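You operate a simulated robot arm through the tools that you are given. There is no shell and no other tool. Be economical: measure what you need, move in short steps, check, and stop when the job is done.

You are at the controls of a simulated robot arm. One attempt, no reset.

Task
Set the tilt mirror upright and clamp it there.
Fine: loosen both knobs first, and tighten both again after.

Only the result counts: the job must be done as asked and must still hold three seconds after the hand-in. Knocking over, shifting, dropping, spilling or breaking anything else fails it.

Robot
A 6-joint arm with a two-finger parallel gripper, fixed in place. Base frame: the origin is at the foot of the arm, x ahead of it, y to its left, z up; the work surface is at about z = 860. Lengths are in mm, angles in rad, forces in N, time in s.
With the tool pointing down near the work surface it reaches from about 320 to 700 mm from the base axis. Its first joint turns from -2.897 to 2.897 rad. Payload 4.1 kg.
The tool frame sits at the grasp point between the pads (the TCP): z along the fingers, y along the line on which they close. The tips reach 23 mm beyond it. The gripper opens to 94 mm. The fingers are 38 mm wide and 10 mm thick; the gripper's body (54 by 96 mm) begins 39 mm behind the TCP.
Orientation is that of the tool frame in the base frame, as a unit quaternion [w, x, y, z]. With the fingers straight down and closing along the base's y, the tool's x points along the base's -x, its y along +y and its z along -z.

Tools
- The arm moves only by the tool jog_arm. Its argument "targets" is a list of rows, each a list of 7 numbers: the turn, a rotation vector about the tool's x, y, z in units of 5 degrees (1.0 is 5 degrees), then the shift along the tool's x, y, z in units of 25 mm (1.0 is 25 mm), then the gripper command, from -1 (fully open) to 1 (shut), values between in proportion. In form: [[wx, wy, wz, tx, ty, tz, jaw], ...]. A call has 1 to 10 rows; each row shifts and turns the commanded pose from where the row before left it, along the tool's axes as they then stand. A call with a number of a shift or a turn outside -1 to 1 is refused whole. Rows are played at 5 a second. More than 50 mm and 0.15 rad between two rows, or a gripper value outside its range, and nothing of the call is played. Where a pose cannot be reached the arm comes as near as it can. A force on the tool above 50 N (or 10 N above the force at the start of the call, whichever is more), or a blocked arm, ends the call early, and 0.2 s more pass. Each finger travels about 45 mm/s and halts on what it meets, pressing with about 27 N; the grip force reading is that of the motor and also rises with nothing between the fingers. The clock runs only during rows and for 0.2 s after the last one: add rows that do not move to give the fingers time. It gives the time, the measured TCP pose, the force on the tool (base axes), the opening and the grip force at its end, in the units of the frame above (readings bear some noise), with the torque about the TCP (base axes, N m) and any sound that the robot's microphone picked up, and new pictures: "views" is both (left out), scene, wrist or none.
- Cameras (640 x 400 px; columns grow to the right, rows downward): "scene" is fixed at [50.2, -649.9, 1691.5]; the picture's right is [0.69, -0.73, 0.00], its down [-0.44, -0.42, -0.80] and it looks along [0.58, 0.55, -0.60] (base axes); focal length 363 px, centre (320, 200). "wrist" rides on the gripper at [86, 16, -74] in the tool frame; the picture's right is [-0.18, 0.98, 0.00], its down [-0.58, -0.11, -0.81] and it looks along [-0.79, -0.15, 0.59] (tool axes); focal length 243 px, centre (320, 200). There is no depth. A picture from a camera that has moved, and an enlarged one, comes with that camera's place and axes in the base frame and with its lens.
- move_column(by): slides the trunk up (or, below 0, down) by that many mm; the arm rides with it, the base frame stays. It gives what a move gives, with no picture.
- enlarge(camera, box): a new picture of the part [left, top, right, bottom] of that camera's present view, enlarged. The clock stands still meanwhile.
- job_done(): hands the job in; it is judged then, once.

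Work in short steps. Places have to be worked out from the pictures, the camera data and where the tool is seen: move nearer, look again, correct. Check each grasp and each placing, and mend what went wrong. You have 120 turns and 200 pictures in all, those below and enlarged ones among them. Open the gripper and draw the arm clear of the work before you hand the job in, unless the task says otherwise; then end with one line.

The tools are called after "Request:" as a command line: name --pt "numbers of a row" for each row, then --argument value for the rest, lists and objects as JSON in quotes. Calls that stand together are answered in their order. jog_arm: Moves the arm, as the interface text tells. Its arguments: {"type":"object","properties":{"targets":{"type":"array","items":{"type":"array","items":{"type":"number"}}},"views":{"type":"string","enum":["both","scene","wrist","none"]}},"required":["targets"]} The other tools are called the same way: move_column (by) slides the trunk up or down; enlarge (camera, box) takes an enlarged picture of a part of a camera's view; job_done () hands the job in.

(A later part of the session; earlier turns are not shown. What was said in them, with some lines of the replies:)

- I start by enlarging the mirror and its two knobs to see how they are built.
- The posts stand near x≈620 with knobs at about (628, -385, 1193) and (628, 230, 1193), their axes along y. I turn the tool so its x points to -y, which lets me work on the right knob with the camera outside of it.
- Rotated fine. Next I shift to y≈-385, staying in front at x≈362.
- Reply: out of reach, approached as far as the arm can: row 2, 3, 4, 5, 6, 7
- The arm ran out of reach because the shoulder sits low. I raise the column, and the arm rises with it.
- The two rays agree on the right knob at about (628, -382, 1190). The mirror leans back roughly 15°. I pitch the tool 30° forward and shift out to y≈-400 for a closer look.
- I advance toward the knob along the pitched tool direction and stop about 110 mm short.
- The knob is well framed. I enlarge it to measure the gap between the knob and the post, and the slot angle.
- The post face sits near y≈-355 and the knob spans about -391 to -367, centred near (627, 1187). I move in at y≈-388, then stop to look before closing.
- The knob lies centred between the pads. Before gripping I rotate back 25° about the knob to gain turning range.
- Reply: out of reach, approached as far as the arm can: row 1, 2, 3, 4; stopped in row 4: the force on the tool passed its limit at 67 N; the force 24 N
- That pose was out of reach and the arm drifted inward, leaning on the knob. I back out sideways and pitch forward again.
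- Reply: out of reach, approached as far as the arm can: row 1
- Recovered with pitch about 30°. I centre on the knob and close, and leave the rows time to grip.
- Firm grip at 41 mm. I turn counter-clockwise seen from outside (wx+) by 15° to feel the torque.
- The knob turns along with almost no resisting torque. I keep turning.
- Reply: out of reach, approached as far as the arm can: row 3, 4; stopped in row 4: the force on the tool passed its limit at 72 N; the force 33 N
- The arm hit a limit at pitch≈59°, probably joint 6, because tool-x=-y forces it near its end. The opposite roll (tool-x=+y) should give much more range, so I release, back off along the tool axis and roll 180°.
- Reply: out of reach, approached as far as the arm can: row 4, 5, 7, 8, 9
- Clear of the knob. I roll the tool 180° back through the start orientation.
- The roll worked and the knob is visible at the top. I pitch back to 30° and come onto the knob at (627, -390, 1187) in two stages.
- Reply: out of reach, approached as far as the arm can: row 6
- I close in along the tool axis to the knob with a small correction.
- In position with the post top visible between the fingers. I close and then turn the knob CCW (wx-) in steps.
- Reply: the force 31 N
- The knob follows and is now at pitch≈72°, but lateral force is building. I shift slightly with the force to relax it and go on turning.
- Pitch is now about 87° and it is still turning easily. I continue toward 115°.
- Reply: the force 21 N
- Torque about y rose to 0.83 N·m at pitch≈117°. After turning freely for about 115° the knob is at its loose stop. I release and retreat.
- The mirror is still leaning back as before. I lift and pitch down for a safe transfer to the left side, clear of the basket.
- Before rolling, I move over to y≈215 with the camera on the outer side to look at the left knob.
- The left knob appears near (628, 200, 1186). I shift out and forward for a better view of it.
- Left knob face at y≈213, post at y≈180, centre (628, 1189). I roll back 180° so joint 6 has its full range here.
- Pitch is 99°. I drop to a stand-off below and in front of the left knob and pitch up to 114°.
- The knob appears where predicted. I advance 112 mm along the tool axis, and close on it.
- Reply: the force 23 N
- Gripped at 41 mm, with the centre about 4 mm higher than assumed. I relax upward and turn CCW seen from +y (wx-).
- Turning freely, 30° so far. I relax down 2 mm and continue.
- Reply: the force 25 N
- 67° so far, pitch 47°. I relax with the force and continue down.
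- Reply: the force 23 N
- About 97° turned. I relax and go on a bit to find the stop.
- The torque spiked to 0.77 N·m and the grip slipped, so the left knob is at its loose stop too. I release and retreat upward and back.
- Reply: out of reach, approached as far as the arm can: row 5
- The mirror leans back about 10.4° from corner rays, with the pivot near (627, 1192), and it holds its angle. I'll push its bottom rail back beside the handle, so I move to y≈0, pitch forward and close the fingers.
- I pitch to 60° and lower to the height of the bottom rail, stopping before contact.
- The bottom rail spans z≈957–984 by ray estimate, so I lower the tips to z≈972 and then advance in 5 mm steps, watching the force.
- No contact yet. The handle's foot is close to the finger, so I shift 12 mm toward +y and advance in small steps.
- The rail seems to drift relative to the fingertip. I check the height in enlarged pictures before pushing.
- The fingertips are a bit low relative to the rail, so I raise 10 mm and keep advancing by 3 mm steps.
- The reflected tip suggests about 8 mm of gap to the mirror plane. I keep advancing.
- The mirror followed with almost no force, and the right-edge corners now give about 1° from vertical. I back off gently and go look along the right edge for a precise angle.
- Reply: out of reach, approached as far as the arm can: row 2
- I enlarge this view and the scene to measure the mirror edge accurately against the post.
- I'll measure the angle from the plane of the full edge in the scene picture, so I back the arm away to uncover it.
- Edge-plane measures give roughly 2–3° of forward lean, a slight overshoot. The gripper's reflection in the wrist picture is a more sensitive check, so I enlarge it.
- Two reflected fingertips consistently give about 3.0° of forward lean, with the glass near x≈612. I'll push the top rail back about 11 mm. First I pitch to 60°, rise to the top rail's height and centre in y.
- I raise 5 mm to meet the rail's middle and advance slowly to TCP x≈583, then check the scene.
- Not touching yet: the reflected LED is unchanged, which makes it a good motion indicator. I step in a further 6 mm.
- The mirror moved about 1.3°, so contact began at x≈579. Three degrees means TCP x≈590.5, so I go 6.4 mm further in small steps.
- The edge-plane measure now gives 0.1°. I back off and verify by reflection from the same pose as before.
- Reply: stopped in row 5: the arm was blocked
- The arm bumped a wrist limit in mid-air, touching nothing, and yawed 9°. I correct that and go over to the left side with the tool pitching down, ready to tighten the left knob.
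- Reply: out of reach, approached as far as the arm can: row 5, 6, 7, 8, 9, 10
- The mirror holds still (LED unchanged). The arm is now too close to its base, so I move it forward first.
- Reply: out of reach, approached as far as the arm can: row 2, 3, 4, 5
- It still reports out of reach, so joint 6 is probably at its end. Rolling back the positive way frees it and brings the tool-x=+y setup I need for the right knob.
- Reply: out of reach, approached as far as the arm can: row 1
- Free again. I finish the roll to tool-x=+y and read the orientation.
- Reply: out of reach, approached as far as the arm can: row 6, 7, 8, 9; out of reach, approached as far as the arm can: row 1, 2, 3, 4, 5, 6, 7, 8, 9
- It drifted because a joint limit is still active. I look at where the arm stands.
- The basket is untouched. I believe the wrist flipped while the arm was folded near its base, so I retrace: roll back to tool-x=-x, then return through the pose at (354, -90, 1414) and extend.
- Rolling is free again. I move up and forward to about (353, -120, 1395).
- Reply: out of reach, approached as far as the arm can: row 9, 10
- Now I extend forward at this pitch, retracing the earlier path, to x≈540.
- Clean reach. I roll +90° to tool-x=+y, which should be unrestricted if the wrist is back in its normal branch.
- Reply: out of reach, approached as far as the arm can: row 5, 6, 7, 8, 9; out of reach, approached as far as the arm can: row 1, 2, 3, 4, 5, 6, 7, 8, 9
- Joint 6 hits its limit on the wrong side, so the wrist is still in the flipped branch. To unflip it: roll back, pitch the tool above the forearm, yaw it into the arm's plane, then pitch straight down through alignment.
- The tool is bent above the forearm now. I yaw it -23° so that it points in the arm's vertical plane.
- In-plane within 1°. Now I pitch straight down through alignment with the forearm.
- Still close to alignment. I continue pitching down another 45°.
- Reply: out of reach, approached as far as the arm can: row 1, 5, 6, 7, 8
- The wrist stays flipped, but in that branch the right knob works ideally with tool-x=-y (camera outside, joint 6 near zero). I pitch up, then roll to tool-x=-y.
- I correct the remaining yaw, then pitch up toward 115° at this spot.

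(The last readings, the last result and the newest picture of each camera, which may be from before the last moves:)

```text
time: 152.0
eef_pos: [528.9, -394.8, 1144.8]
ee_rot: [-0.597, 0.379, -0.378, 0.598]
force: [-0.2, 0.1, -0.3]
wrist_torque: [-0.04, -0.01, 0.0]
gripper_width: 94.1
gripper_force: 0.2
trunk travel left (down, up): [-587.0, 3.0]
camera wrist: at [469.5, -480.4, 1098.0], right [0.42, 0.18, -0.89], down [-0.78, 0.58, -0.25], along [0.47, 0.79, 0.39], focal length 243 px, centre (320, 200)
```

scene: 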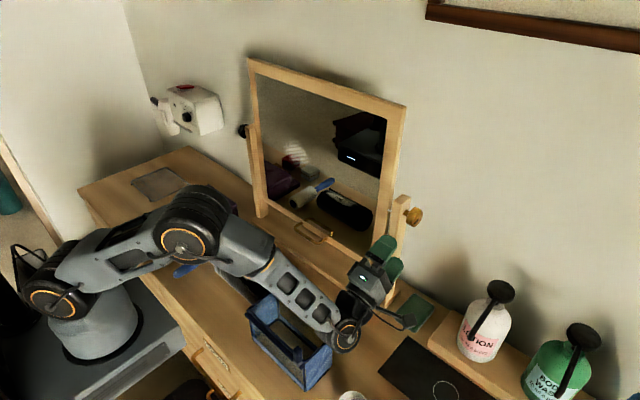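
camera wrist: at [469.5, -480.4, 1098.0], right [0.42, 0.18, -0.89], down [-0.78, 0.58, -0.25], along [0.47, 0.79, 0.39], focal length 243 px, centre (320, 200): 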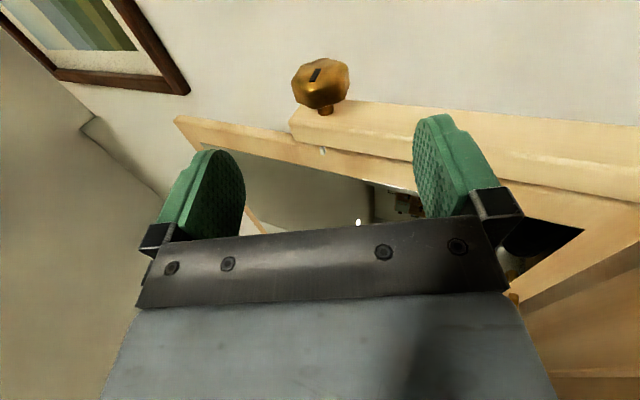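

The view from outside is excellent and the knob sits in line. I advance 110 mm along the tool and close on it.

Request:
jog_arm --pt "0 0 0 -0.2 0.06 0.9 -1" --pt "0 0 0 0 0 0.9 -1" --pt "0 0 0 0 0 0.9 -1" --pt "0 0 0 0 0 0.9 -1" --pt "0 0 0 0 0 0.8 -1" --views "wrist"

Request:
jog_arm --pt "0 0 0 0 0 0 1" --pt "0 0 0 0 0 0 1" --pt "0 0 0 0 0 0 1" --pt "0 0 0 0 0 0 1" --pt "0 0 0 0 0 0 1" --views "wrist"

```text
time: 153.3
eef_pos: [619.6, -389.2, 1183.8]
ee_rot: [0.598, -0.378, 0.385, -0.593]
force: [-49.4, 10.6, 4.7]
wrist_torque: [0.76, 3.03, 1.2]
gripper_width: 94.2
gripper_force: 0.1
trunk travel left (down, up): [-587.0, 3.0]
stopped in row 5: the force on the tool passed its limit at 65 N (the readings are from after the stop); the commanded pose is now the measured one
camera wrist: at [560.4, -474.8, 1136.2], right [0.41, 0.19, -0.89], down [-0.78, 0.58, -0.23], along [0.48, 0.79, 0.39], focal length 243 px, centre (320, 200)
```

wrist: 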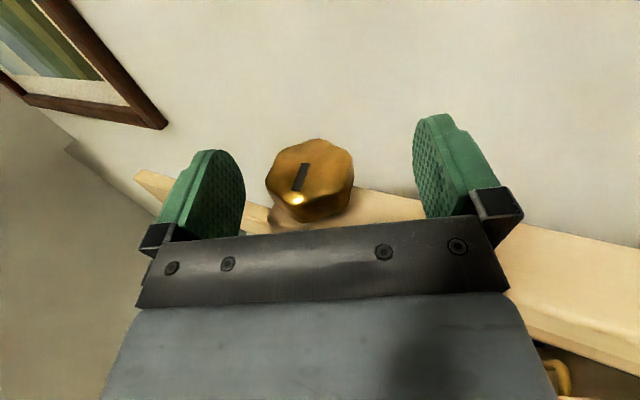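

```text
time: 153.9
eef_pos: [620.0, -389.6, 1183.2]
ee_rot: [0.598, -0.378, 0.384, -0.593]
force: [-55.3, 8.0, 5.1]
wrist_torque: [0.7, 2.5, 0.91]
gripper_width: 52.0
gripper_force: 12.3
trunk travel left (down, up): [-587.0, 3.0]
stopped in row 2: the force on the tool passed its limit at 62 N (the readings are from after the stop); the commanded pose is now the measured one
camera wrist: at [560.5, -474.9, 1135.9], right [0.41, 0.19, -0.89], down [-0.78, 0.58, -0.23], along [0.47, 0.79, 0.39], focal length 243 px, centre (320, 200)
```

wrist: 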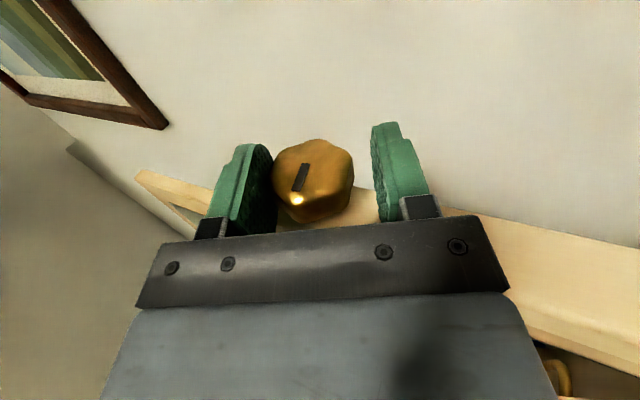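

Something stopped the advance at about 50 N. I open and back off a little right away, then check the scene for any shift.

Request:
jog_arm --pt "0 0 0 0 0 -0.2 -1" --pt "0 0 0 0.1 0 -0.2 -1" --pt "0 0 0 0 0 0 -1"

Request:
enlarge --camera "scene" --box '[320, 170, 460, 350]'

```text
time: 154.7
eef_pos: [621.0, -388.5, 1173.1]
ee_rot: [0.597, -0.381, 0.386, -0.591]
force: [-7.8, 2.7, 3.9]
wrist_torque: [0.22, 0.52, 0.21]
gripper_width: 93.8
gripper_force: 0.0
trunk travel left (down, up): [-587.0, 3.0]
camera wrist: at [561.1, -474.4, 1127.4], right [0.4, 0.2, -0.89], down [-0.78, 0.58, -0.23], along [0.47, 0.79, 0.39], focal length 243 px, centre (320, 200)
```

scene: 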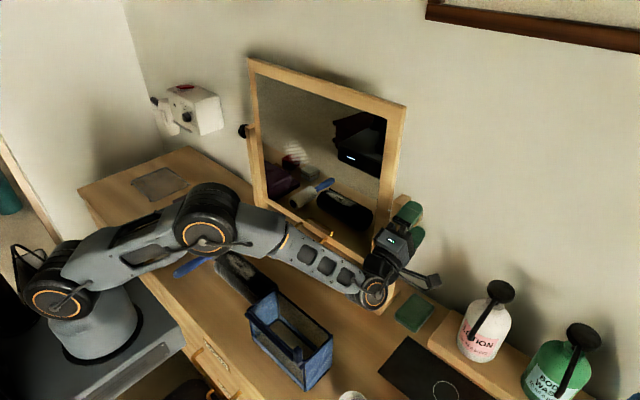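
wrist: 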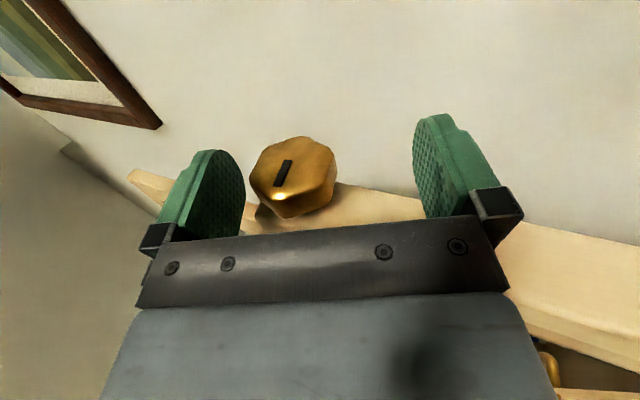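

```text
2.22 times, centred on (390, 260) of scene
camera zoom: at [50.2, -649.9, 1691.5], right [0.69, -0.73, 0.0], down [-0.44, -0.42, -0.8], along [0.58, 0.55, -0.6], focal length 806 px, centre (164, 67)
```

zoom: 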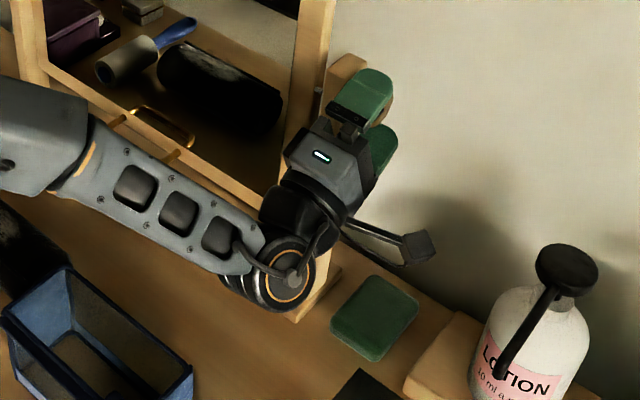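

From the force and torque the contact was at the lower finger's inner side (y≈-368), grazing the post, which is wider lower down. I back off 30 mm and shift out to y≈-397.

Request:
jog_arm --pt "0 0 0 0.15 0 -0.4 -1" --pt "0 0 0 0.2 0 -0.8 -1" --pt "0 0 0 0 0 0 -1" --views "wrist"

```text
time: 155.5
eef_pos: [593.3, -399.4, 1161.3]
ee_rot: [0.596, -0.38, 0.387, -0.592]
force: [-0.8, -0.2, 0.1]
wrist_torque: [0.06, 0.02, -0.02]
gripper_width: 94.1
gripper_force: 0.0
trunk travel left (down, up): [-587.0, 3.0]
camera wrist: at [532.7, -484.5, 1114.5], right [0.4, 0.19, -0.89], down [-0.78, 0.58, -0.23], along [0.48, 0.79, 0.39], focal length 243 px, centre (320, 200)
```

wrist: 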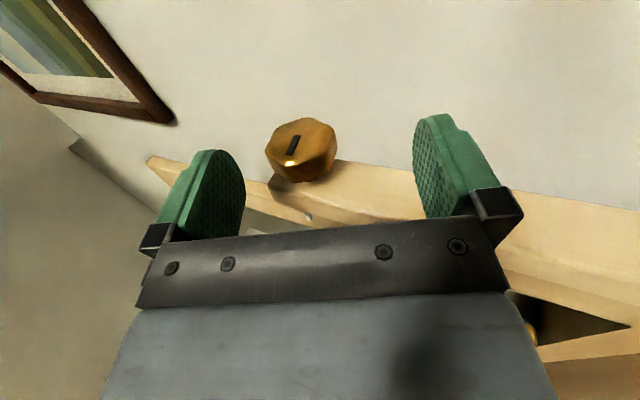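

The knob is still at about (627, 1189). I advance with y held at ≈-397 and a small upward correction, then close.

Request:
jog_arm --pt "0 0 0 -0.08 -0.44 0 -1" --pt "0 0 0 0 0 0.6 -1" --pt "0 0 0 0 0 0.6 -1" --pt "0 0 0 0 0 0.55 -1" --views "wrist"

```text
time: 156.5
eef_pos: [627.5, -395.8, 1189.6]
ee_rot: [0.596, -0.381, 0.387, -0.591]
force: [-0.3, 0.2, 0.4]
wrist_torque: [0.0, -0.02, 0.03]
gripper_width: 93.9
gripper_force: 0.1
trunk travel left (down, up): [-587.0, 3.0]
camera wrist: at [568.5, -482.1, 1143.7], right [0.4, 0.19, -0.89], down [-0.78, 0.58, -0.23], along [0.48, 0.79, 0.39], focal length 243 px, centre (320, 200)
```

wrist: 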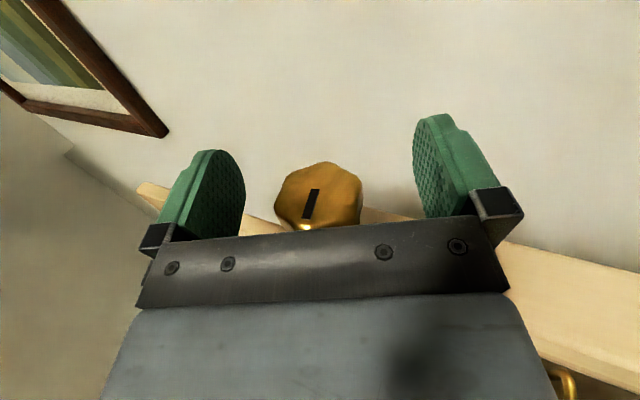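

No contact now, and the knob is centred between the pads. I close and turn clockwise (wx-) to tighten.

Request:
jog_arm --pt "0 0 0 0 0 0 1" --pt "0 0 0 0 0 0 1" --pt "0 0 0 0 0 0 1" --pt "0 0 0 0 0 0 1" --pt "0 0 0 0 0 0 1" --views "none"

Request:
jog_arm --pt "-0.6 0 0 0 0 0 1" --pt "-0.6 0 0 0 0 0 1" --pt "-0.6 0 0 0 0 0 1" --pt "-0.6 0 0 0 0 0 1" --pt "-0.6 0 0 0 0 0 1" --views "wrist"

```text
time: 157.7
eef_pos: [626.4, -397.4, 1191.3]
ee_rot: [0.596, -0.38, 0.385, -0.593]
force: [0.7, -1.5, 7.4]
wrist_torque: [0.16, 0.04, -0.02]
gripper_width: 41.5
gripper_force: 44.7
trunk travel left (down, up): [-587.0, 3.0]
```

```text
time: 158.9
eef_pos: [627.0, -396.7, 1190.3]
ee_rot: [0.542, -0.456, 0.46, -0.535]
force: [2.2, 0.7, 9.9]
wrist_torque: [0.29, 0.02, -0.56]
gripper_width: 41.5
gripper_force: 44.8
trunk travel left (down, up): [-587.0, 3.0]
camera wrist: at [558.3, -482.6, 1161.8], right [0.16, 0.19, -0.97], down [-0.81, 0.58, -0.02], along [0.56, 0.79, 0.25], focal length 243 px, centre (320, 200)
```

wrist: 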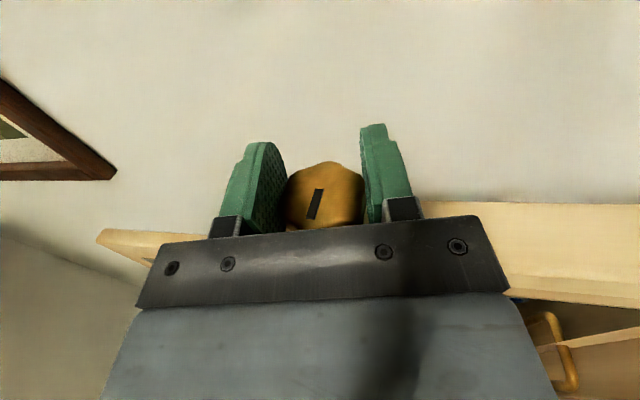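

Turning freely. I continue down to pitch≈35° and keep an eye on the forces.

Request:
jog_arm --pt "-0.6 0 0 0 0 0 1" --pt "-0.6 0 0 0 0 0 1" --pt "-0.6 0 0 0 0 0 1" --pt "-0.6 0 0 0 0 0 1" --pt "-0.6 0 0 0 0 0 1" --pt "-0.6 0 0 0 0 0 1" --pt "-0.6 0 0 0 0 0 1" --views "none"

Request:
jog_arm --pt "-0.6 0 0 0 0 0 1" --pt "-0.6 0 0 0 0 0 1" --pt "-0.6 0 0 0 0 0 1" --pt "-0.6 0 0 0 0 0 1" --pt "-0.6 0 0 0 0 0 1" --pt "-0.6 0 0 0 0 0 1" --pt "-0.6 0 0 0 0 0 1" --views "none"

```text
time: 160.5
eef_pos: [627.3, -396.3, 1189.0]
ee_rot: [0.449, -0.547, 0.551, -0.443]
force: [-5.2, 9.7, 0.9]
wrist_torque: [0.02, 0.0, -0.56]
gripper_width: 41.3
gripper_force: 44.9
trunk travel left (down, up): [-587.0, 3.0]
```

```text
time: 162.1
eef_pos: [627.7, -396.5, 1187.9]
ee_rot: [0.342, -0.62, 0.622, -0.334]
force: [-15.6, 12.5, -17.9]
wrist_torque: [-0.6, -0.11, 0.16]
gripper_width: 41.4
gripper_force: 44.9
trunk travel left (down, up): [-587.0, 3.0]
```

Pitch 57°. I relax the side load and continue to about 36°.

Request:
jog_arm --pt "-0.6 0 0 -0.08 0.12 0 1" --pt "-0.6 0 0 0 0 0 1" --pt "-0.6 0 0 0 0 0 1" --pt "-0.6 0 0 0 0 0 1" --pt "-0.6 0 0 0 0 0 1" --pt "-0.6 0 0 0 0 0 1" --pt "-0.4 0 0 0 0 0 1" --views "wrist"

```text
time: 163.7
eef_pos: [627.0, -397.6, 1185.5]
ee_rot: [0.23, -0.67, 0.67, -0.222]
force: [-6.5, -3.8, -7.8]
wrist_torque: [-0.91, -0.04, -0.07]
gripper_width: 41.2
gripper_force: 44.8
trunk travel left (down, up): [-587.0, 3.0]
camera wrist: at [569.5, -483.6, 1235.6], right [-0.78, 0.19, -0.59], down [-0.4, 0.57, 0.71], along [0.47, 0.8, -0.37], focal length 243 px, centre (320, 200)
```

wrist: 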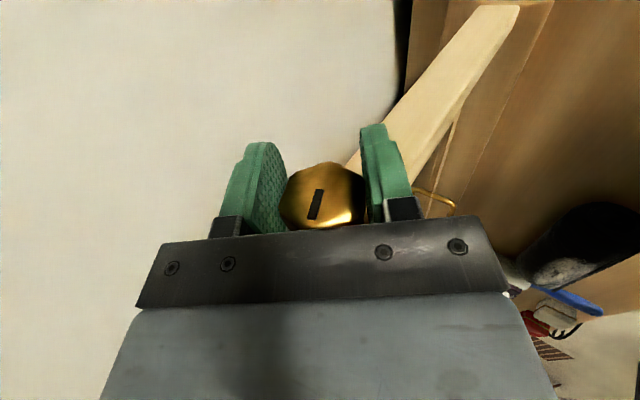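

Turned 78°. I open, swing back up 45° about the knob, and regrip.

Request:
jog_arm --pt "0 0 0 0 0 0 -1" --pt "0 0 0 0 0 0 -1" --pt "0 0 0 0 0 0.1 -1" --pt "1 0 0 0 0 0 -1" --pt "1 0 0 0 0 0 -1" --pt "1 0 0 0 0 0 -1" --pt "1 0 0 0 0 0 -1" --pt "1 0 0 0 0 0 -1" --pt "1 0 0 0 0 0 -1" --pt "1 0 0 0 0 0 -1" --views "wrist"

```text
time: 165.9
eef_pos: [627.9, -396.5, 1184.2]
ee_rot: [0.421, -0.569, 0.572, -0.414]
force: [-0.5, 0.4, 0.2]
wrist_torque: [0.0, -0.01, -0.03]
gripper_width: 94.0
gripper_force: 0.0
trunk travel left (down, up): [-587.0, 3.0]
camera wrist: at [553.4, -482.0, 1190.9], right [-0.3, 0.19, -0.93], down [-0.74, 0.58, 0.35], along [0.61, 0.79, -0.03], focal length 243 px, centre (320, 200)
```

wrist: 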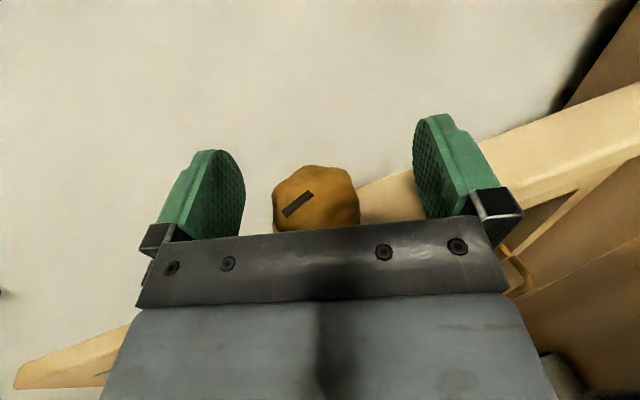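

I lift 4 mm to the knob's centre, close and continue tightening.

Request:
jog_arm --pt "0 0 0 0 -0.17 -0.06 -1" --pt "0 0 0 0 0 0 1" --pt "0 0 0 0 0 0 1" --pt "0 0 0 0 0 0 1" --pt "0 0 0 0 0 0 1" --pt "-0.6 0 0 0 0 0 1" --pt "-0.6 0 0 0 0 0 1" --pt "-0.6 0 0 0 0 0 1" --views "none"

Request:
jog_arm --pt "-0.6 0 0 0 0 0 1" --pt "-0.6 0 0 0 0 0 1" --pt "-0.6 0 0 0 0 0 1" --views "none"

Request:
jog_arm --pt "-0.6 0 0 0 0 0 1" --pt "-0.6 0 0 0 0 0 1" --pt "-0.6 0 0 0 0 0 1" --views "wrist"

```text
time: 167.7
eef_pos: [627.5, -395.7, 1189.0]
ee_rot: [0.375, -0.601, 0.604, -0.366]
force: [-8.5, 5.1, -10.6]
wrist_torque: [-0.53, -0.05, -0.7]
gripper_width: 41.1
gripper_force: 44.8
trunk travel left (down, up): [-587.0, 3.0]
```

```text
time: 168.5
eef_pos: [626.9, -395.9, 1187.2]
ee_rot: [0.326, -0.629, 0.631, -0.317]
force: [-13.3, 5.4, -19.1]
wrist_torque: [-0.78, -0.1, -0.09]
gripper_width: 41.4
gripper_force: 45.3
trunk travel left (down, up): [-587.0, 3.0]
```

```text
time: 169.3
eef_pos: [627.1, -396.3, 1187.1]
ee_rot: [0.276, -0.652, 0.654, -0.265]
force: [-12.5, 4.2, -25.5]
wrist_torque: [-0.35, -0.71, 0.2]
gripper_width: 41.2
gripper_force: 45.2
trunk travel left (down, up): [-587.0, 3.0]
camera wrist: at [564.6, -482.7, 1226.4], right [-0.7, 0.19, -0.69], down [-0.49, 0.57, 0.66], along [0.52, 0.8, -0.3], focal length 243 px, centre (320, 200)
```

wrist: 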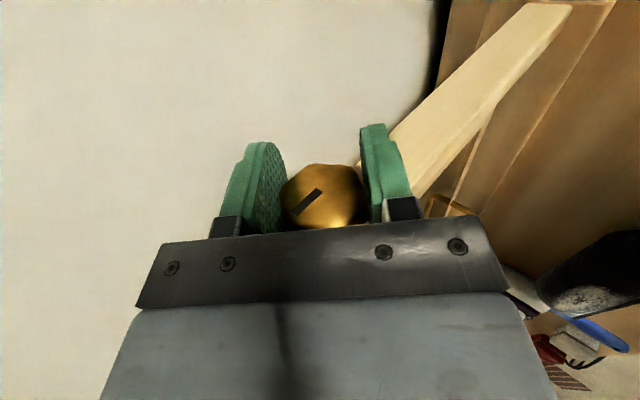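

Torque rises to 0.71 N·m after about 105° in total, so the knob is coming tight. I press a few more degrees to seat it fully.

Request:
jog_arm --pt "-0.6 0 0 0 0.1 0 1" --pt "-0.6 0 0 0 0 0 1" --views "none"

Request:
jog_arm --pt "-0.6 0 0 0 0.05 0 1" --pt "-0.6 0 0 0 0 0 1" --views "wrist"

Request:
enlarge --camera "scene" --box '[340, 90, 450, 200]'

```text
time: 169.9
eef_pos: [626.8, -396.6, 1187.0]
ee_rot: [0.241, -0.665, 0.667, -0.233]
force: [-10.4, 3.0, -19.6]
wrist_torque: [-0.06, -0.82, 0.36]
gripper_width: 41.3
gripper_force: 45.1
trunk travel left (down, up): [-587.0, 3.0]
```

```text
time: 170.5
eef_pos: [626.0, -395.9, 1188.4]
ee_rot: [0.208, -0.676, 0.678, -0.2]
force: [-7.0, 0.7, -9.6]
wrist_torque: [0.13, -0.65, 0.19]
gripper_width: 41.6
gripper_force: 44.5
trunk travel left (down, up): [-587.0, 3.0]
camera wrist: at [572.0, -483.0, 1240.4], right [-0.82, 0.19, -0.54], down [-0.35, 0.57, 0.74], along [0.45, 0.8, -0.4], focal length 243 px, centre (320, 200)
```

wrist: 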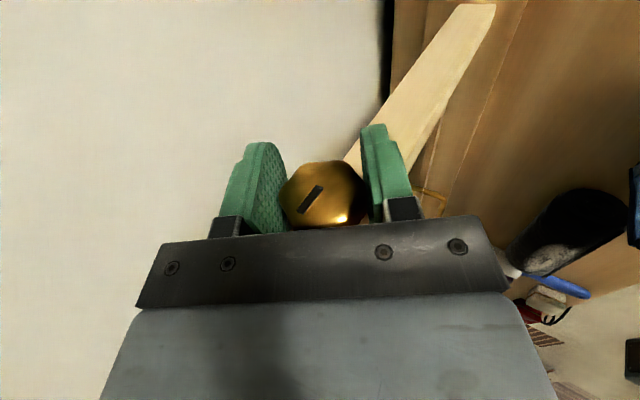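

```text
3.64 times, centred on (395, 145) of scene
camera zoom: at [50.2, -649.9, 1691.5], right [0.69, -0.73, 0.0], down [-0.44, -0.42, -0.8], along [0.58, 0.55, -0.6], focal length 1320 px, centre (47, 400)
```

zoom: 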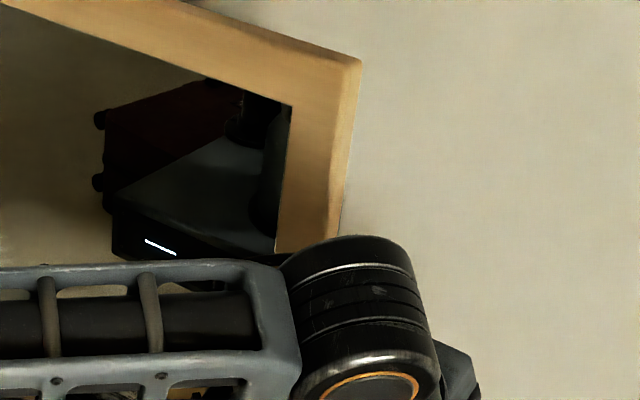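

The grip slipped at about 0.8 N·m and the slot is back at its original tight angle; the mirror hasn't moved. I release, swing up around the knob, and retreat.

Request:
jog_arm --pt "0 0 0 0 0 0 -1" --pt "0 0 0 0 0 0 -1" --pt "0 0 0 0.05 0 0 -1" --pt "1 0 0 0 0 0 -1" --pt "1 0 0 0 0 0 -1" --pt "1 0 0 0 0 0 -1" --pt "1 0 0 0 0 0 -1" --pt "1 0 0 0 0 0 -1" --pt "1 0 0 0 0 0 -1" --pt "1 0 0 0 0 0 -1" --views "none"

Request:
jog_arm --pt "0 0 0 0.2 0 -1 -1" --pt "0 0 0 0 0 -1 -1" --pt "0 0 0 0 0 -1 -1" --pt "1 0 0 0 0 -1 -1" --pt "1 0 0 0 0 -1 -1" --pt "1 0 0 0 0 -0.5 -1" --pt "1 0 0 0 0 0 -1" --pt "1 0 0 0 0 0 -1" --pt "1 0 0 0 0 0 -1" --pt "1 0 0 0 0 0 -1" --views "scene"

```text
time: 172.7
eef_pos: [625.5, -397.5, 1186.3]
ee_rot: [0.401, -0.583, 0.586, -0.394]
force: [-0.3, -1.3, 0.7]
wrist_torque: [-0.01, 0.02, 0.02]
gripper_width: 94.3
gripper_force: 0.1
trunk travel left (down, up): [-587.0, 3.0]
```

```text
time: 174.9
eef_pos: [497.3, -403.2, 1233.4]
ee_rot: [0.558, -0.435, 0.441, -0.552]
force: [-0.2, 0.5, 0.3]
wrist_torque: [0.04, -0.02, 0.0]
gripper_width: 93.8
gripper_force: 0.1
trunk travel left (down, up): [-587.0, 3.0]
```

scene: 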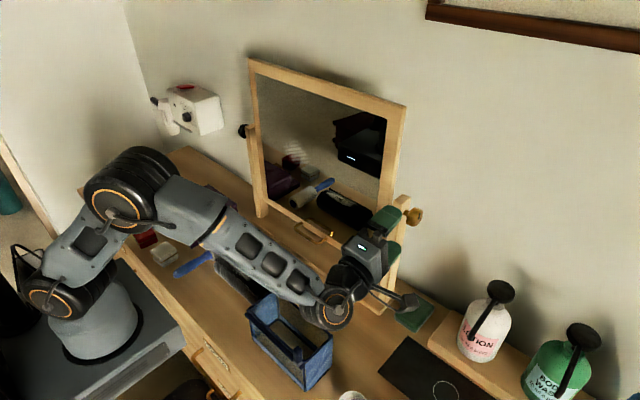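

Clear. I roll +90° to tool-x=-x, then translate to the left with the tool tipped up so the wrist swings over the top.

Request:
jog_arm --pt "0 0 1 0 0 0 -1" --pt "0 0 1 0 0 0 -1" --pt "0 0 1 0 0 0 -1" --pt "0 0 1 0 0 0 -1" --pt "0 0 1 0 0 0 -1" --pt "0 0 1 0 0 0 -1" --pt "0 0 1 0 0 0 -1" --pt "0 0 1 0 0 0 -1" --pt "0 0 1 0 0 0 -1" --views "none"

Request:
jog_arm --pt "0 0 1 0 0 0 -1" --pt "0 0 1 0 0 0 -1" --pt "0 0 1 0 0 0 -1" --pt "0 0 1 0 0 0 -1" --pt "0 0 1 0 0 0 -1" --pt "0 0 1 0 0 0 -1" --pt "0 0 1 0 0 0 -1" --pt "0 0 1 0 0 0 -1" --pt "0 0 1 0 0 0 -1" --views "none"

Request:
jog_arm --pt "0 0 0 0 1 0.4 -1" --pt "0 0 0 0 1 0.4 -1" --pt "0 0 0 0 1 0.4 -1" --pt "0 0 0 0 1 0 -1" --pt "0 0 0 0 1 0 -1" --pt "0 0 0 0 1 0 -1" --pt "0 0 0 0 1 0 -1" --pt "0 0 0 0 1 0 -1" --pt "0 0 0 0 1 0 -1" --pt "0 0 0 0 1 0 -1" --views "scene"

```text
time: 176.9
eef_pos: [497.2, -401.9, 1233.4]
ee_rot: [0.727, -0.235, 0.574, -0.296]
force: [0.3, 0.4, 0.2]
wrist_torque: [0.03, -0.01, -0.02]
gripper_width: 93.9
gripper_force: 0.0
trunk travel left (down, up): [-587.0, 3.0]
```

```text
time: 178.9
eef_pos: [496.2, -402.5, 1233.9]
ee_rot: [0.784, 0.004, 0.621, 0.005]
force: [-0.1, -0.8, 0.0]
wrist_torque: [-0.03, 0.0, -0.04]
gripper_width: 93.9
gripper_force: 0.0
trunk travel left (down, up): [-587.0, 3.0]
```

```text
time: 181.1
eef_pos: [525.0, -152.9, 1243.1]
ee_rot: [0.784, 0.003, 0.621, 0.004]
force: [0.3, -0.3, 0.5]
wrist_torque: [-0.02, -0.02, -0.02]
gripper_width: 93.9
gripper_force: 0.0
trunk travel left (down, up): [-587.0, 3.0]
```

scene: 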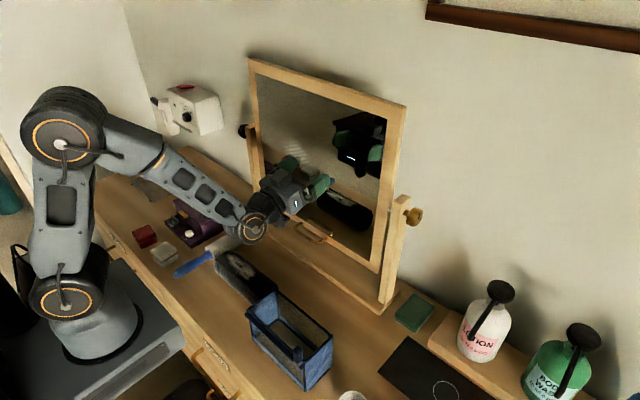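

Smooth. I continue to y≈215.

Request:
jog_arm --pt "0 0 0 0 1 -0.2 -1" --pt "0 0 0 0 1 -0.2 -1" --pt "0 0 0 0 1 -0.2 -1" --pt "0 0 0 0 1 0 -1" --pt "0 0 0 0 1 0 -1" --pt "0 0 0 0 1 0 -1" --pt "0 0 0 0 1 0 -1" --views "none"

Request:
jog_arm --pt "0 0 0 0 1 0 -1" --pt "0 0 0 0 1 0 -1" --pt "0 0 0 0 1 0 -1" --pt "0 0 0 0 1 0 -1" --pt "0 0 0 0 1 0 -1" --pt "0 0 0 0 1 0 -1" --pt "0 0 0 0 1 0 -1" --pt "0 0 0 0 0.7 0 -1" --views "scene"

```text
time: 182.7
eef_pos: [511.9, 22.3, 1242.7]
ee_rot: [0.784, 0.003, 0.62, 0.004]
force: [-0.5, 1.0, 0.6]
wrist_torque: [0.03, -0.02, -0.01]
gripper_width: 94.1
gripper_force: 0.0
trunk travel left (down, up): [-587.0, 3.0]
```

```text
time: 184.5
eef_pos: [510.5, 215.3, 1242.5]
ee_rot: [0.784, 0.003, 0.621, 0.004]
force: [-0.1, -0.4, -0.1]
wrist_torque: [-0.01, -0.04, -0.02]
gripper_width: 94.0
gripper_force: 0.0
trunk travel left (down, up): [-587.0, 3.0]
```

scene: 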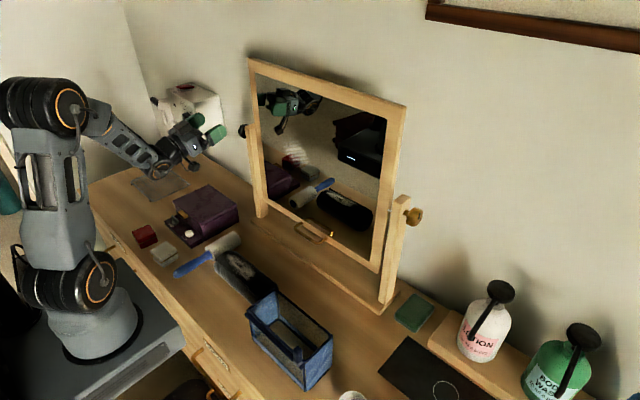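

At the left side. I roll to tool-x=+y and watch for limits.

Request:
jog_arm --pt "0 0 1 0 0 -0.3 -1" --pt "0 0 1 0 0 -0.3 -1" --pt "0 0 1 0 0 0 -1" --pt "0 0 1 0 0 0 -1" --pt "0 0 1 0 0 0 -1" --pt "0 0 1 0 0 0 -1" --pt "0 0 1 0 0 0 -1" --pt "0 0 1 0 0 0 -1" --pt "0 0 1 0 0 0 -1" --views "none"

Request:
jog_arm --pt "0 0 1 0 0 0 -1" --pt "0 0 1 0 0 0 -1" --pt "0 0 1 0 0 0 -1" --pt "0 0 1 0 0 0 -1" --pt "0 0 1 0 0 0 -1" --pt "0 0 1 0 0 0 -1" --pt "0 0 1 0 0 0 -1" --pt "0 0 1 0 0 0 -1" --pt "0 0 1 0 0 0 -1" --views "wrist"

```text
time: 186.5
eef_pos: [494.6, 215.5, 1240.5]
ee_rot: [0.723, 0.241, 0.572, 0.304]
force: [0.3, 0.1, -0.1]
wrist_torque: [-0.03, -0.01, -0.04]
gripper_width: 93.8
gripper_force: 0.0
trunk travel left (down, up): [-587.0, 3.0]
```

```text
time: 188.5
eef_pos: [496.5, 213.8, 1239.4]
ee_rot: [0.55, 0.442, 0.436, 0.558]
force: [0.7, -0.7, -1.3]
wrist_torque: [0.02, 0.0, 0.0]
gripper_width: 93.9
gripper_force: 0.0
trunk travel left (down, up): [-587.0, 3.0]
camera wrist: at [419.2, 301.0, 1239.7], right [-0.23, -0.2, 0.95], down [-0.76, -0.58, -0.3], along [0.61, -0.79, -0.02], focal length 243 px, centre (320, 200)
```

wrist: 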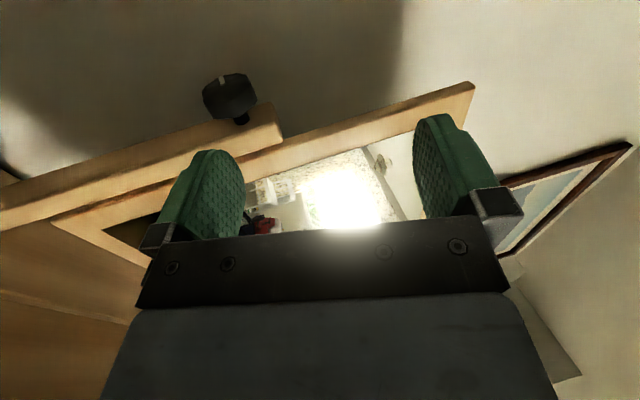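

No limit this time, and the outer view shows the left knob. I pitch down to about 32° ahead of gripping.

Request:
jog_arm --pt "1 0 0 0.1 0 0 -1" --pt "1 0 0 0 0 0 -1" --pt "1 0 0 0 0 0 -1" --pt "1 0 0 0 0 0 -1" --pt "1 0 0 0 0 0 -1" --pt "1 0 0 0 0 0 -1" --pt "1 0 0 0 0 0 -1" --pt "1 0 0 0 0 0 -1" --views "none"

Request:
jog_arm --pt "1 0 0 0 0.3 0 -1" --pt "1 0 0 0 0.4 0 -1" --pt "1 0 0 0 0.5 0 -1" --pt "1 0 0 0 0.5 0 -1" --pt "1 0 0 0 0.5 0 -1" --pt "1 0 0 0 0.5 0 -1" --views "wrist"

```text
time: 190.3
eef_pos: [493.3, 217.3, 1240.0]
ee_rot: [0.367, 0.603, 0.601, 0.375]
force: [0.1, 0.2, -0.6]
wrist_torque: [-0.02, 0.0, -0.01]
gripper_width: 94.1
gripper_force: 0.2
trunk travel left (down, up): [-587.0, 3.0]
```

```text
time: 191.7
eef_pos: [536.2, 216.7, 1290.8]
ee_rot: [0.198, 0.678, 0.677, 0.206]
force: [0.0, -0.2, 0.6]
wrist_torque: [0.01, -0.01, -0.03]
gripper_width: 93.9
gripper_force: 0.0
trunk travel left (down, up): [-587.0, 3.0]
camera wrist: at [510.7, 303.3, 1364.0], right [0.82, -0.19, 0.54], down [-0.53, -0.59, 0.61], along [0.2, -0.79, -0.58], focal length 243 px, centre (320, 200)
```

wrist: 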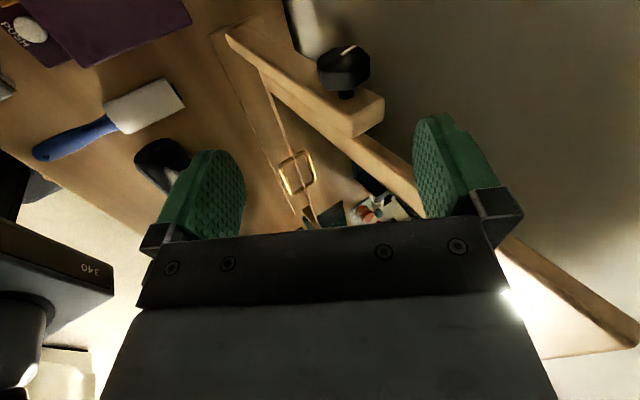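

Pitch 33° and the knob is ahead. I advance 135 mm along the tool with the sideways correction, stopping around the knob.

Request:
jog_arm --pt "0 0 0 0 0.86 0 -1" --pt "0 0 0 0 0 1 -1" --pt "0 0 0 0 0 1 -1" --pt "0 0 0 0 0 1 -1" --pt "0 0 0 0 0 0.9 -1" --pt "0 0 0 0 0 0.8 -1" --pt "0 0 0 0 0 0.7 -1" --views "wrist"

```text
time: 193.3
eef_pos: [630.7, 216.9, 1191.1]
ee_rot: [0.2, 0.677, 0.677, 0.207]
force: [-0.5, -0.4, 0.8]
wrist_torque: [0.02, 0.01, -0.01]
gripper_width: 94.1
gripper_force: 0.0
trunk travel left (down, up): [-587.0, 3.0]
camera wrist: at [603.5, 303.2, 1263.4], right [0.82, -0.19, 0.54], down [-0.53, -0.59, 0.61], along [0.2, -0.79, -0.58], focal length 243 px, centre (320, 200)
```

wrist: 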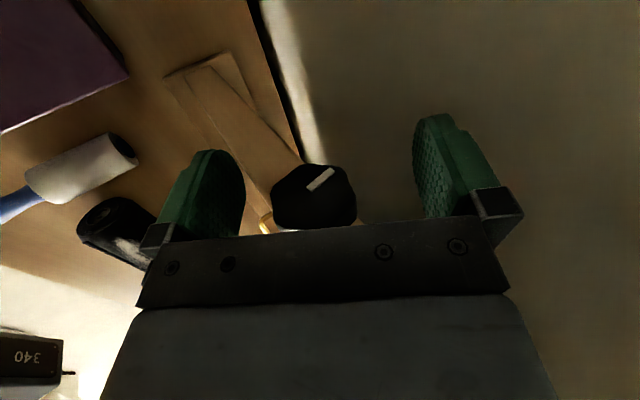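

Centred. I close and tighten, which is clockwise seen from +y (wx-).

Request:
jog_arm --pt "0 0 0 0 0 0 1" --pt "0 0 0 0 0 0 1" --pt "0 0 0 0 0 0 1" --pt "0 0 0 0 0 0 1" --pt "0 0 0 0 0 0 1" --views "none"

Request:
jog_arm --pt "-0.6 0 0 0 0 0 1" --pt "-0.6 0 0 0 0 0 1" --pt "-0.6 0 0 0 0 0 1" --pt "-0.6 0 0 0 0 0 1" --pt "-0.6 0 0 0 0 0 1" --pt "-0.6 0 0 0 0 0 1" --views "wrist"

```text
time: 194.5
eef_pos: [626.6, 217.3, 1188.3]
ee_rot: [0.197, 0.678, 0.678, 0.203]
force: [-31.9, -2.7, -23.7]
wrist_torque: [0.81, -0.1, -0.21]
gripper_width: 41.2
gripper_force: 44.5
trunk travel left (down, up): [-587.0, 3.0]
```

```text
time: 195.9
eef_pos: [625.8, 217.5, 1189.2]
ee_rot: [0.302, 0.64, 0.636, 0.308]
force: [-35.4, -4.0, -20.8]
wrist_torque: [-0.06, -0.1, -1.68]
gripper_width: 41.0
gripper_force: 44.9
trunk travel left (down, up): [-587.0, 3.0]
camera wrist: at [579.4, 303.6, 1249.2], right [0.62, -0.19, 0.76], down [-0.7, -0.58, 0.41], along [0.37, -0.79, -0.49], focal length 243 px, centre (320, 200)
```

wrist: 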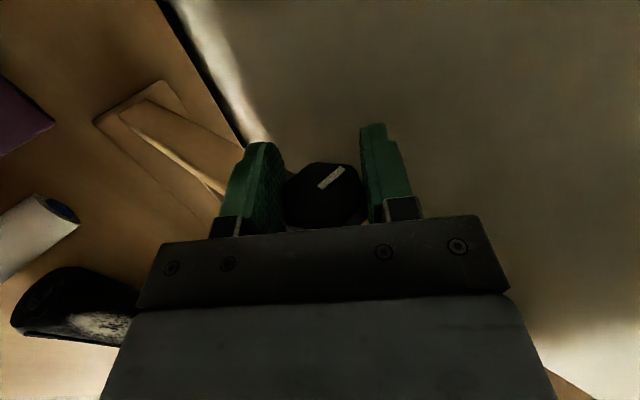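

Following well, but the side load is 40 N. I shift 5 mm with it and continue.

Request:
jog_arm --pt "0 0 0 0 -0.2 -0.08 1" --pt "-0.6 0 0 0 0 0 1" --pt "-0.6 0 0 0 0 0 1" --pt "-0.6 0 0 0 0 0 1" --pt "-0.6 0 0 0 0 0 1" --pt "-0.6 0 0 0 0 0 1" --pt "-0.6 0 0 0 0 0 1" --views "none"

Request:
jog_arm --pt "-0.6 0 0 0 0 0 1" --pt "-0.6 0 0 0 0 0 1" --pt "-0.6 0 0 0 0 0 1" --pt "-0.6 0 0 0 0 0 1" --pt "-0.6 0 0 0 0 0 1" --pt "-0.6 0 0 0 0 0 1" --views "none"

```text
time: 197.5
eef_pos: [626.5, 217.2, 1189.9]
ee_rot: [0.4, 0.582, 0.579, 0.408]
force: [9.5, -1.4, 14.6]
wrist_torque: [-0.44, 0.04, 0.22]
gripper_width: 40.9
gripper_force: 44.9
trunk travel left (down, up): [-587.0, 3.0]
```

```text
time: 198.9
eef_pos: [625.4, 217.8, 1190.5]
ee_rot: [0.487, 0.513, 0.506, 0.493]
force: [15.1, -1.9, 26.6]
wrist_torque: [-0.62, 0.03, 0.63]
gripper_width: 41.3
gripper_force: 44.7
trunk travel left (down, up): [-587.0, 3.0]
```

Pitch 87°. I relax and continue to about 115°.

Request:
jog_arm --pt "-0.6 0 0 0 0.13 0.06 1" --pt "-0.6 0 0 0 0 0 1" --pt "-0.6 0 0 0 0 0 1" --pt "-0.6 0 0 0 0 0 1" --pt "-0.6 0 0 0 0 0 1" --views "none"

Request:
jog_arm --pt "-0.6 0 0 0 0.03 0 1" --pt "-0.6 0 0 0 0 0 1" --pt "-0.6 0 0 0 0 0 1" --pt "-0.6 0 0 0 0 0 1" --views "wrist"

```text
time: 200.1
eef_pos: [626.2, 217.2, 1191.2]
ee_rot: [0.548, 0.445, 0.441, 0.554]
force: [-0.3, -3.5, 13.1]
wrist_torque: [-0.19, 0.03, 0.72]
gripper_width: 41.3
gripper_force: 44.9
trunk travel left (down, up): [-587.0, 3.0]
```

```text
time: 201.1
eef_pos: [625.3, 217.7, 1191.3]
ee_rot: [0.591, 0.387, 0.378, 0.598]
force: [1.2, -2.7, 12.5]
wrist_torque: [-0.59, 0.04, 0.56]
gripper_width: 41.1
gripper_force: 44.9
trunk travel left (down, up): [-587.0, 3.0]
camera wrist: at [552.6, 304.6, 1176.4], right [-0.41, -0.2, 0.89], down [-0.69, -0.58, -0.44], along [0.6, -0.79, 0.1], focal length 243 px, centre (320, 200)
```

wrist: 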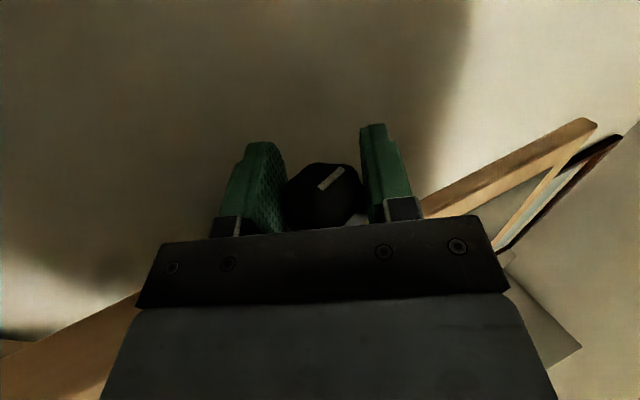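

82° done. I open, swing back 45°, regrip and finish.

Request:
jog_arm --pt "0 0 0 0 0 0 -1" --pt "0 0 0 0 0 0 -1" --pt "1 0 0 0 0 0 -1" --pt "1 0 0 0 0 0 -1" --pt "1 0 0 0 0 0 -1" --pt "1 0 0 0 0 0 -1" --pt "1 0 0 0 0 0 -1" --pt "1 0 0 0 0 0 -1" --pt "1 0 0 0 0 0 -1" --pt "1 0 0 0 0 0 -1" --views "none"

Request:
jog_arm --pt "1 0 0 0 0 0 -1" --pt "0 0 0 0 0 0 1" --pt "0 0 0 0 0 0 1" --pt "0 0 0 0 0 0 1" --pt "0 0 0 0 0 0 1" --pt "0 0 0 0 0 0 1" --views "none"

Request:
jog_arm --pt "-0.6 0 0 0 0 0 1" --pt "-0.6 0 0 0 0 0 1" --pt "-0.6 0 0 0 0 0 1" --pt "-0.6 0 0 0 0 0 1" --views "wrist"

```text
time: 203.3
eef_pos: [627.0, 219.3, 1189.8]
ee_rot: [0.423, 0.565, 0.563, 0.43]
force: [0.3, 0.2, -0.1]
wrist_torque: [0.03, -0.04, 0.01]
gripper_width: 94.3
gripper_force: 0.1
trunk travel left (down, up): [-587.0, 3.0]
```

```text
time: 204.7
eef_pos: [627.8, 219.2, 1188.9]
ee_rot: [0.398, 0.584, 0.58, 0.404]
force: [-7.0, -1.2, -11.1]
wrist_torque: [0.1, -0.04, -0.08]
gripper_width: 41.2
gripper_force: 44.8
trunk travel left (down, up): [-587.0, 3.0]
```

```text
time: 205.7
eef_pos: [627.4, 219.3, 1190.8]
ee_rot: [0.457, 0.538, 0.535, 0.464]
force: [-11.9, -2.7, -19.0]
wrist_torque: [0.12, -0.05, -0.22]
gripper_width: 41.4
gripper_force: 45.0
trunk travel left (down, up): [-587.0, 3.0]
camera wrist: at [556.9, 305.1, 1218.2], right [0.15, -0.19, 0.97], down [-0.81, -0.58, 0.01], along [0.56, -0.79, -0.24], focal length 243 px, centre (320, 200)
```

wrist: 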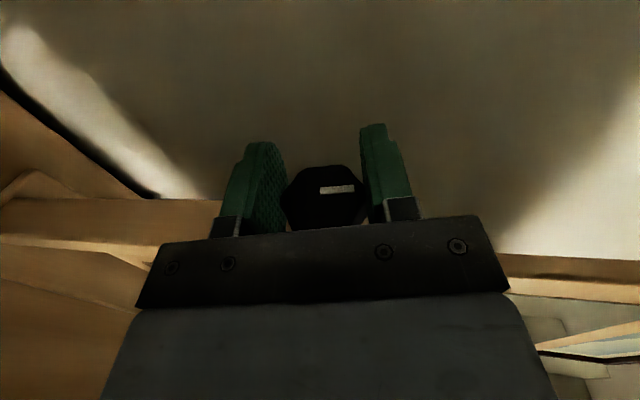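

Regripped and turning. I continue until the torque shows it is tight.

Request:
jog_arm --pt "-0.6 0 0 0 -0.08 -0.02 1" --pt "-0.6 0 0 0 0 0 1" --pt "-0.6 0 0 0 0 0 1" --pt "-0.6 0 0 0 0 0 1" --views "none"

Request:
jog_arm --pt "-0.6 0 0 0 0 0 1" --pt "-0.6 0 0 0 0 0 1" --views "none"

Request:
jog_arm --pt "-0.6 0 0 0 0 0 1" --pt "-0.6 0 0 0 0 0 1" --views "none"

Request:
jog_arm --pt "-0.6 0 0 0 0 0 1" --pt "-0.6 0 0 0 0 0 1" --views "wrist"

```text
time: 206.7
eef_pos: [627.0, 218.8, 1189.7]
ee_rot: [0.512, 0.487, 0.482, 0.518]
force: [2.1, 3.5, -0.8]
wrist_torque: [-0.08, 0.64, -0.18]
gripper_width: 41.2
gripper_force: 45.1
trunk travel left (down, up): [-587.0, 3.0]
```

```text
time: 207.3
eef_pos: [626.6, 219.0, 1190.2]
ee_rot: [0.537, 0.459, 0.455, 0.543]
force: [2.9, 5.9, 7.4]
wrist_torque: [-0.26, 0.75, 0.07]
gripper_width: 40.9
gripper_force: 45.3
trunk travel left (down, up): [-587.0, 3.0]
```

```text
time: 207.9
eef_pos: [626.1, 219.4, 1192.5]
ee_rot: [0.56, 0.43, 0.425, 0.566]
force: [2.0, 5.9, 11.5]
wrist_torque: [-0.25, 0.86, -0.12]
gripper_width: 41.3
gripper_force: 45.1
trunk travel left (down, up): [-587.0, 3.0]
```

```text
time: 208.5
eef_pos: [626.5, 219.7, 1190.5]
ee_rot: [0.582, 0.4, 0.395, 0.587]
force: [2.6, 6.5, 15.3]
wrist_torque: [-0.28, 0.64, -0.02]
gripper_width: 41.2
gripper_force: 45.0
trunk travel left (down, up): [-587.0, 3.0]
camera wrist: at [550.6, 306.1, 1179.6], right [-0.36, -0.19, 0.91], down [-0.71, -0.58, -0.4], along [0.61, -0.79, 0.07], focal length 243 px, centre (320, 200)
```

wrist: 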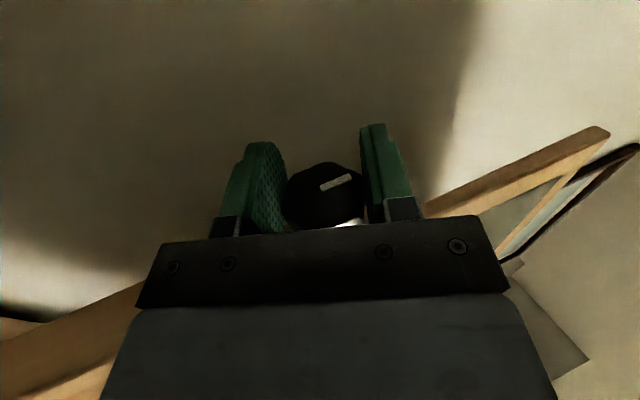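

The left knob reached its stop at 0.86 N·m and the grip slipped, so it is tight. I release, retreat, and check everything.

Request:
jog_arm --pt "0 0 0 0 0 0 -1" --pt "0 0 0 0 0 0 -1" --pt "0 0 0 0 0 0 -1" --pt "0 0 0 0.15 0 -1 -1" --pt "0 0 0 0.1 0 -1 -1" --pt "0 0 0 0 0 -1 -1" --pt "0 0 0 0 0 -1 -1" --pt "0 0 0 0 0.5 -1 -1" --pt "0 0 0 0 1 -0.5 -1" --pt "0 0 0 0 1 0 -1"

Request:
enlarge --camera "scene" --box '[340, 90, 450, 200]'

Request:
enlarge --camera "scene" --box '[340, 190, 450, 300]'

```text
time: 210.7
eef_pos: [476.7, 224.8, 1196.8]
ee_rot: [0.582, 0.401, 0.396, 0.586]
force: [0.2, -0.4, -0.2]
wrist_torque: [0.05, -0.01, -0.01]
gripper_width: 94.0
gripper_force: 0.0
trunk travel left (down, up): [-587.0, 3.0]
camera wrist: at [401.1, 311.9, 1185.7], right [-0.36, -0.19, 0.91], down [-0.71, -0.58, -0.4], along [0.61, -0.79, 0.07], focal length 243 px, centre (320, 200)
```

scene: 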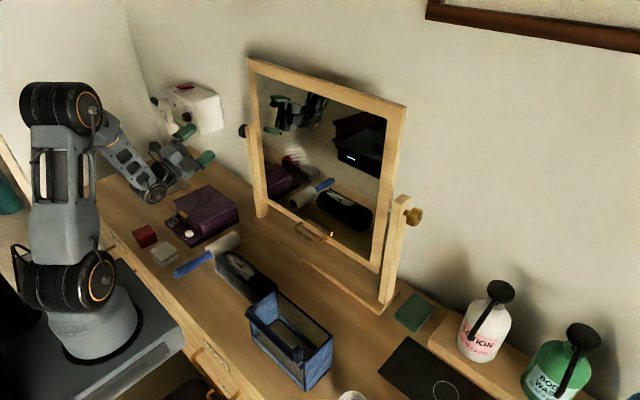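
wrist: 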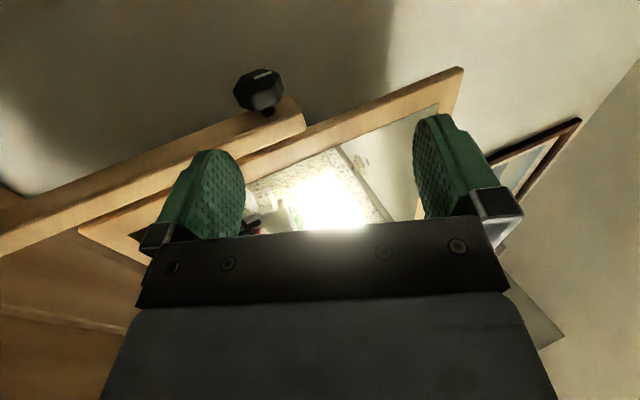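

```text
3.64 times, centred on (395, 145) of scene
camera zoom: at [50.2, -649.9, 1691.5], right [0.69, -0.73, 0.0], down [-0.44, -0.42, -0.8], along [0.58, 0.55, -0.6], focal length 1320 px, centre (47, 400)
```

zoom: 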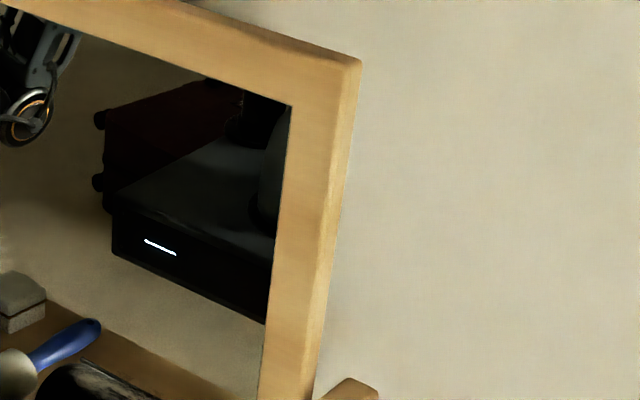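

```text
3.64 times, centred on (395, 245) of scene
camera zoom: at [50.2, -649.9, 1691.5], right [0.69, -0.73, 0.0], down [-0.44, -0.42, -0.8], along [0.58, 0.55, -0.6], focal length 1320 px, centre (47, 36)
```

zoom: 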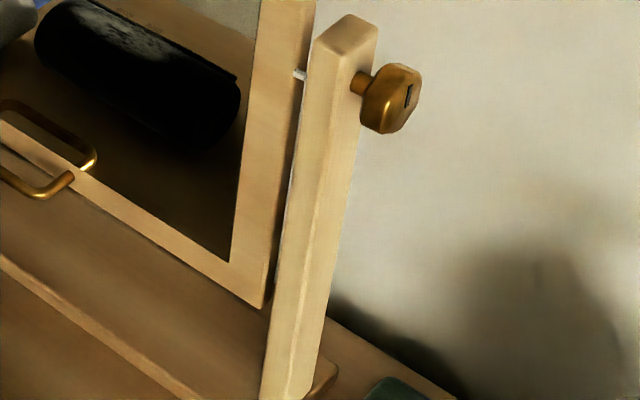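

The mirror is unchanged since I set it: the edge-plane measures give 0–1° from vertical. The right knob's slot is back at its initial tight angle, nothing else has moved, and the arm is clear with the gripper open, so I hand in.

Request:
job_done

```text
The job is handed in.
```

The tilt mirror is upright, within about 1° of vertical by my measurements. I loosened both knobs before setting it and tightened both to their stops afterwards. Nothing else looked moved in the last pictures.
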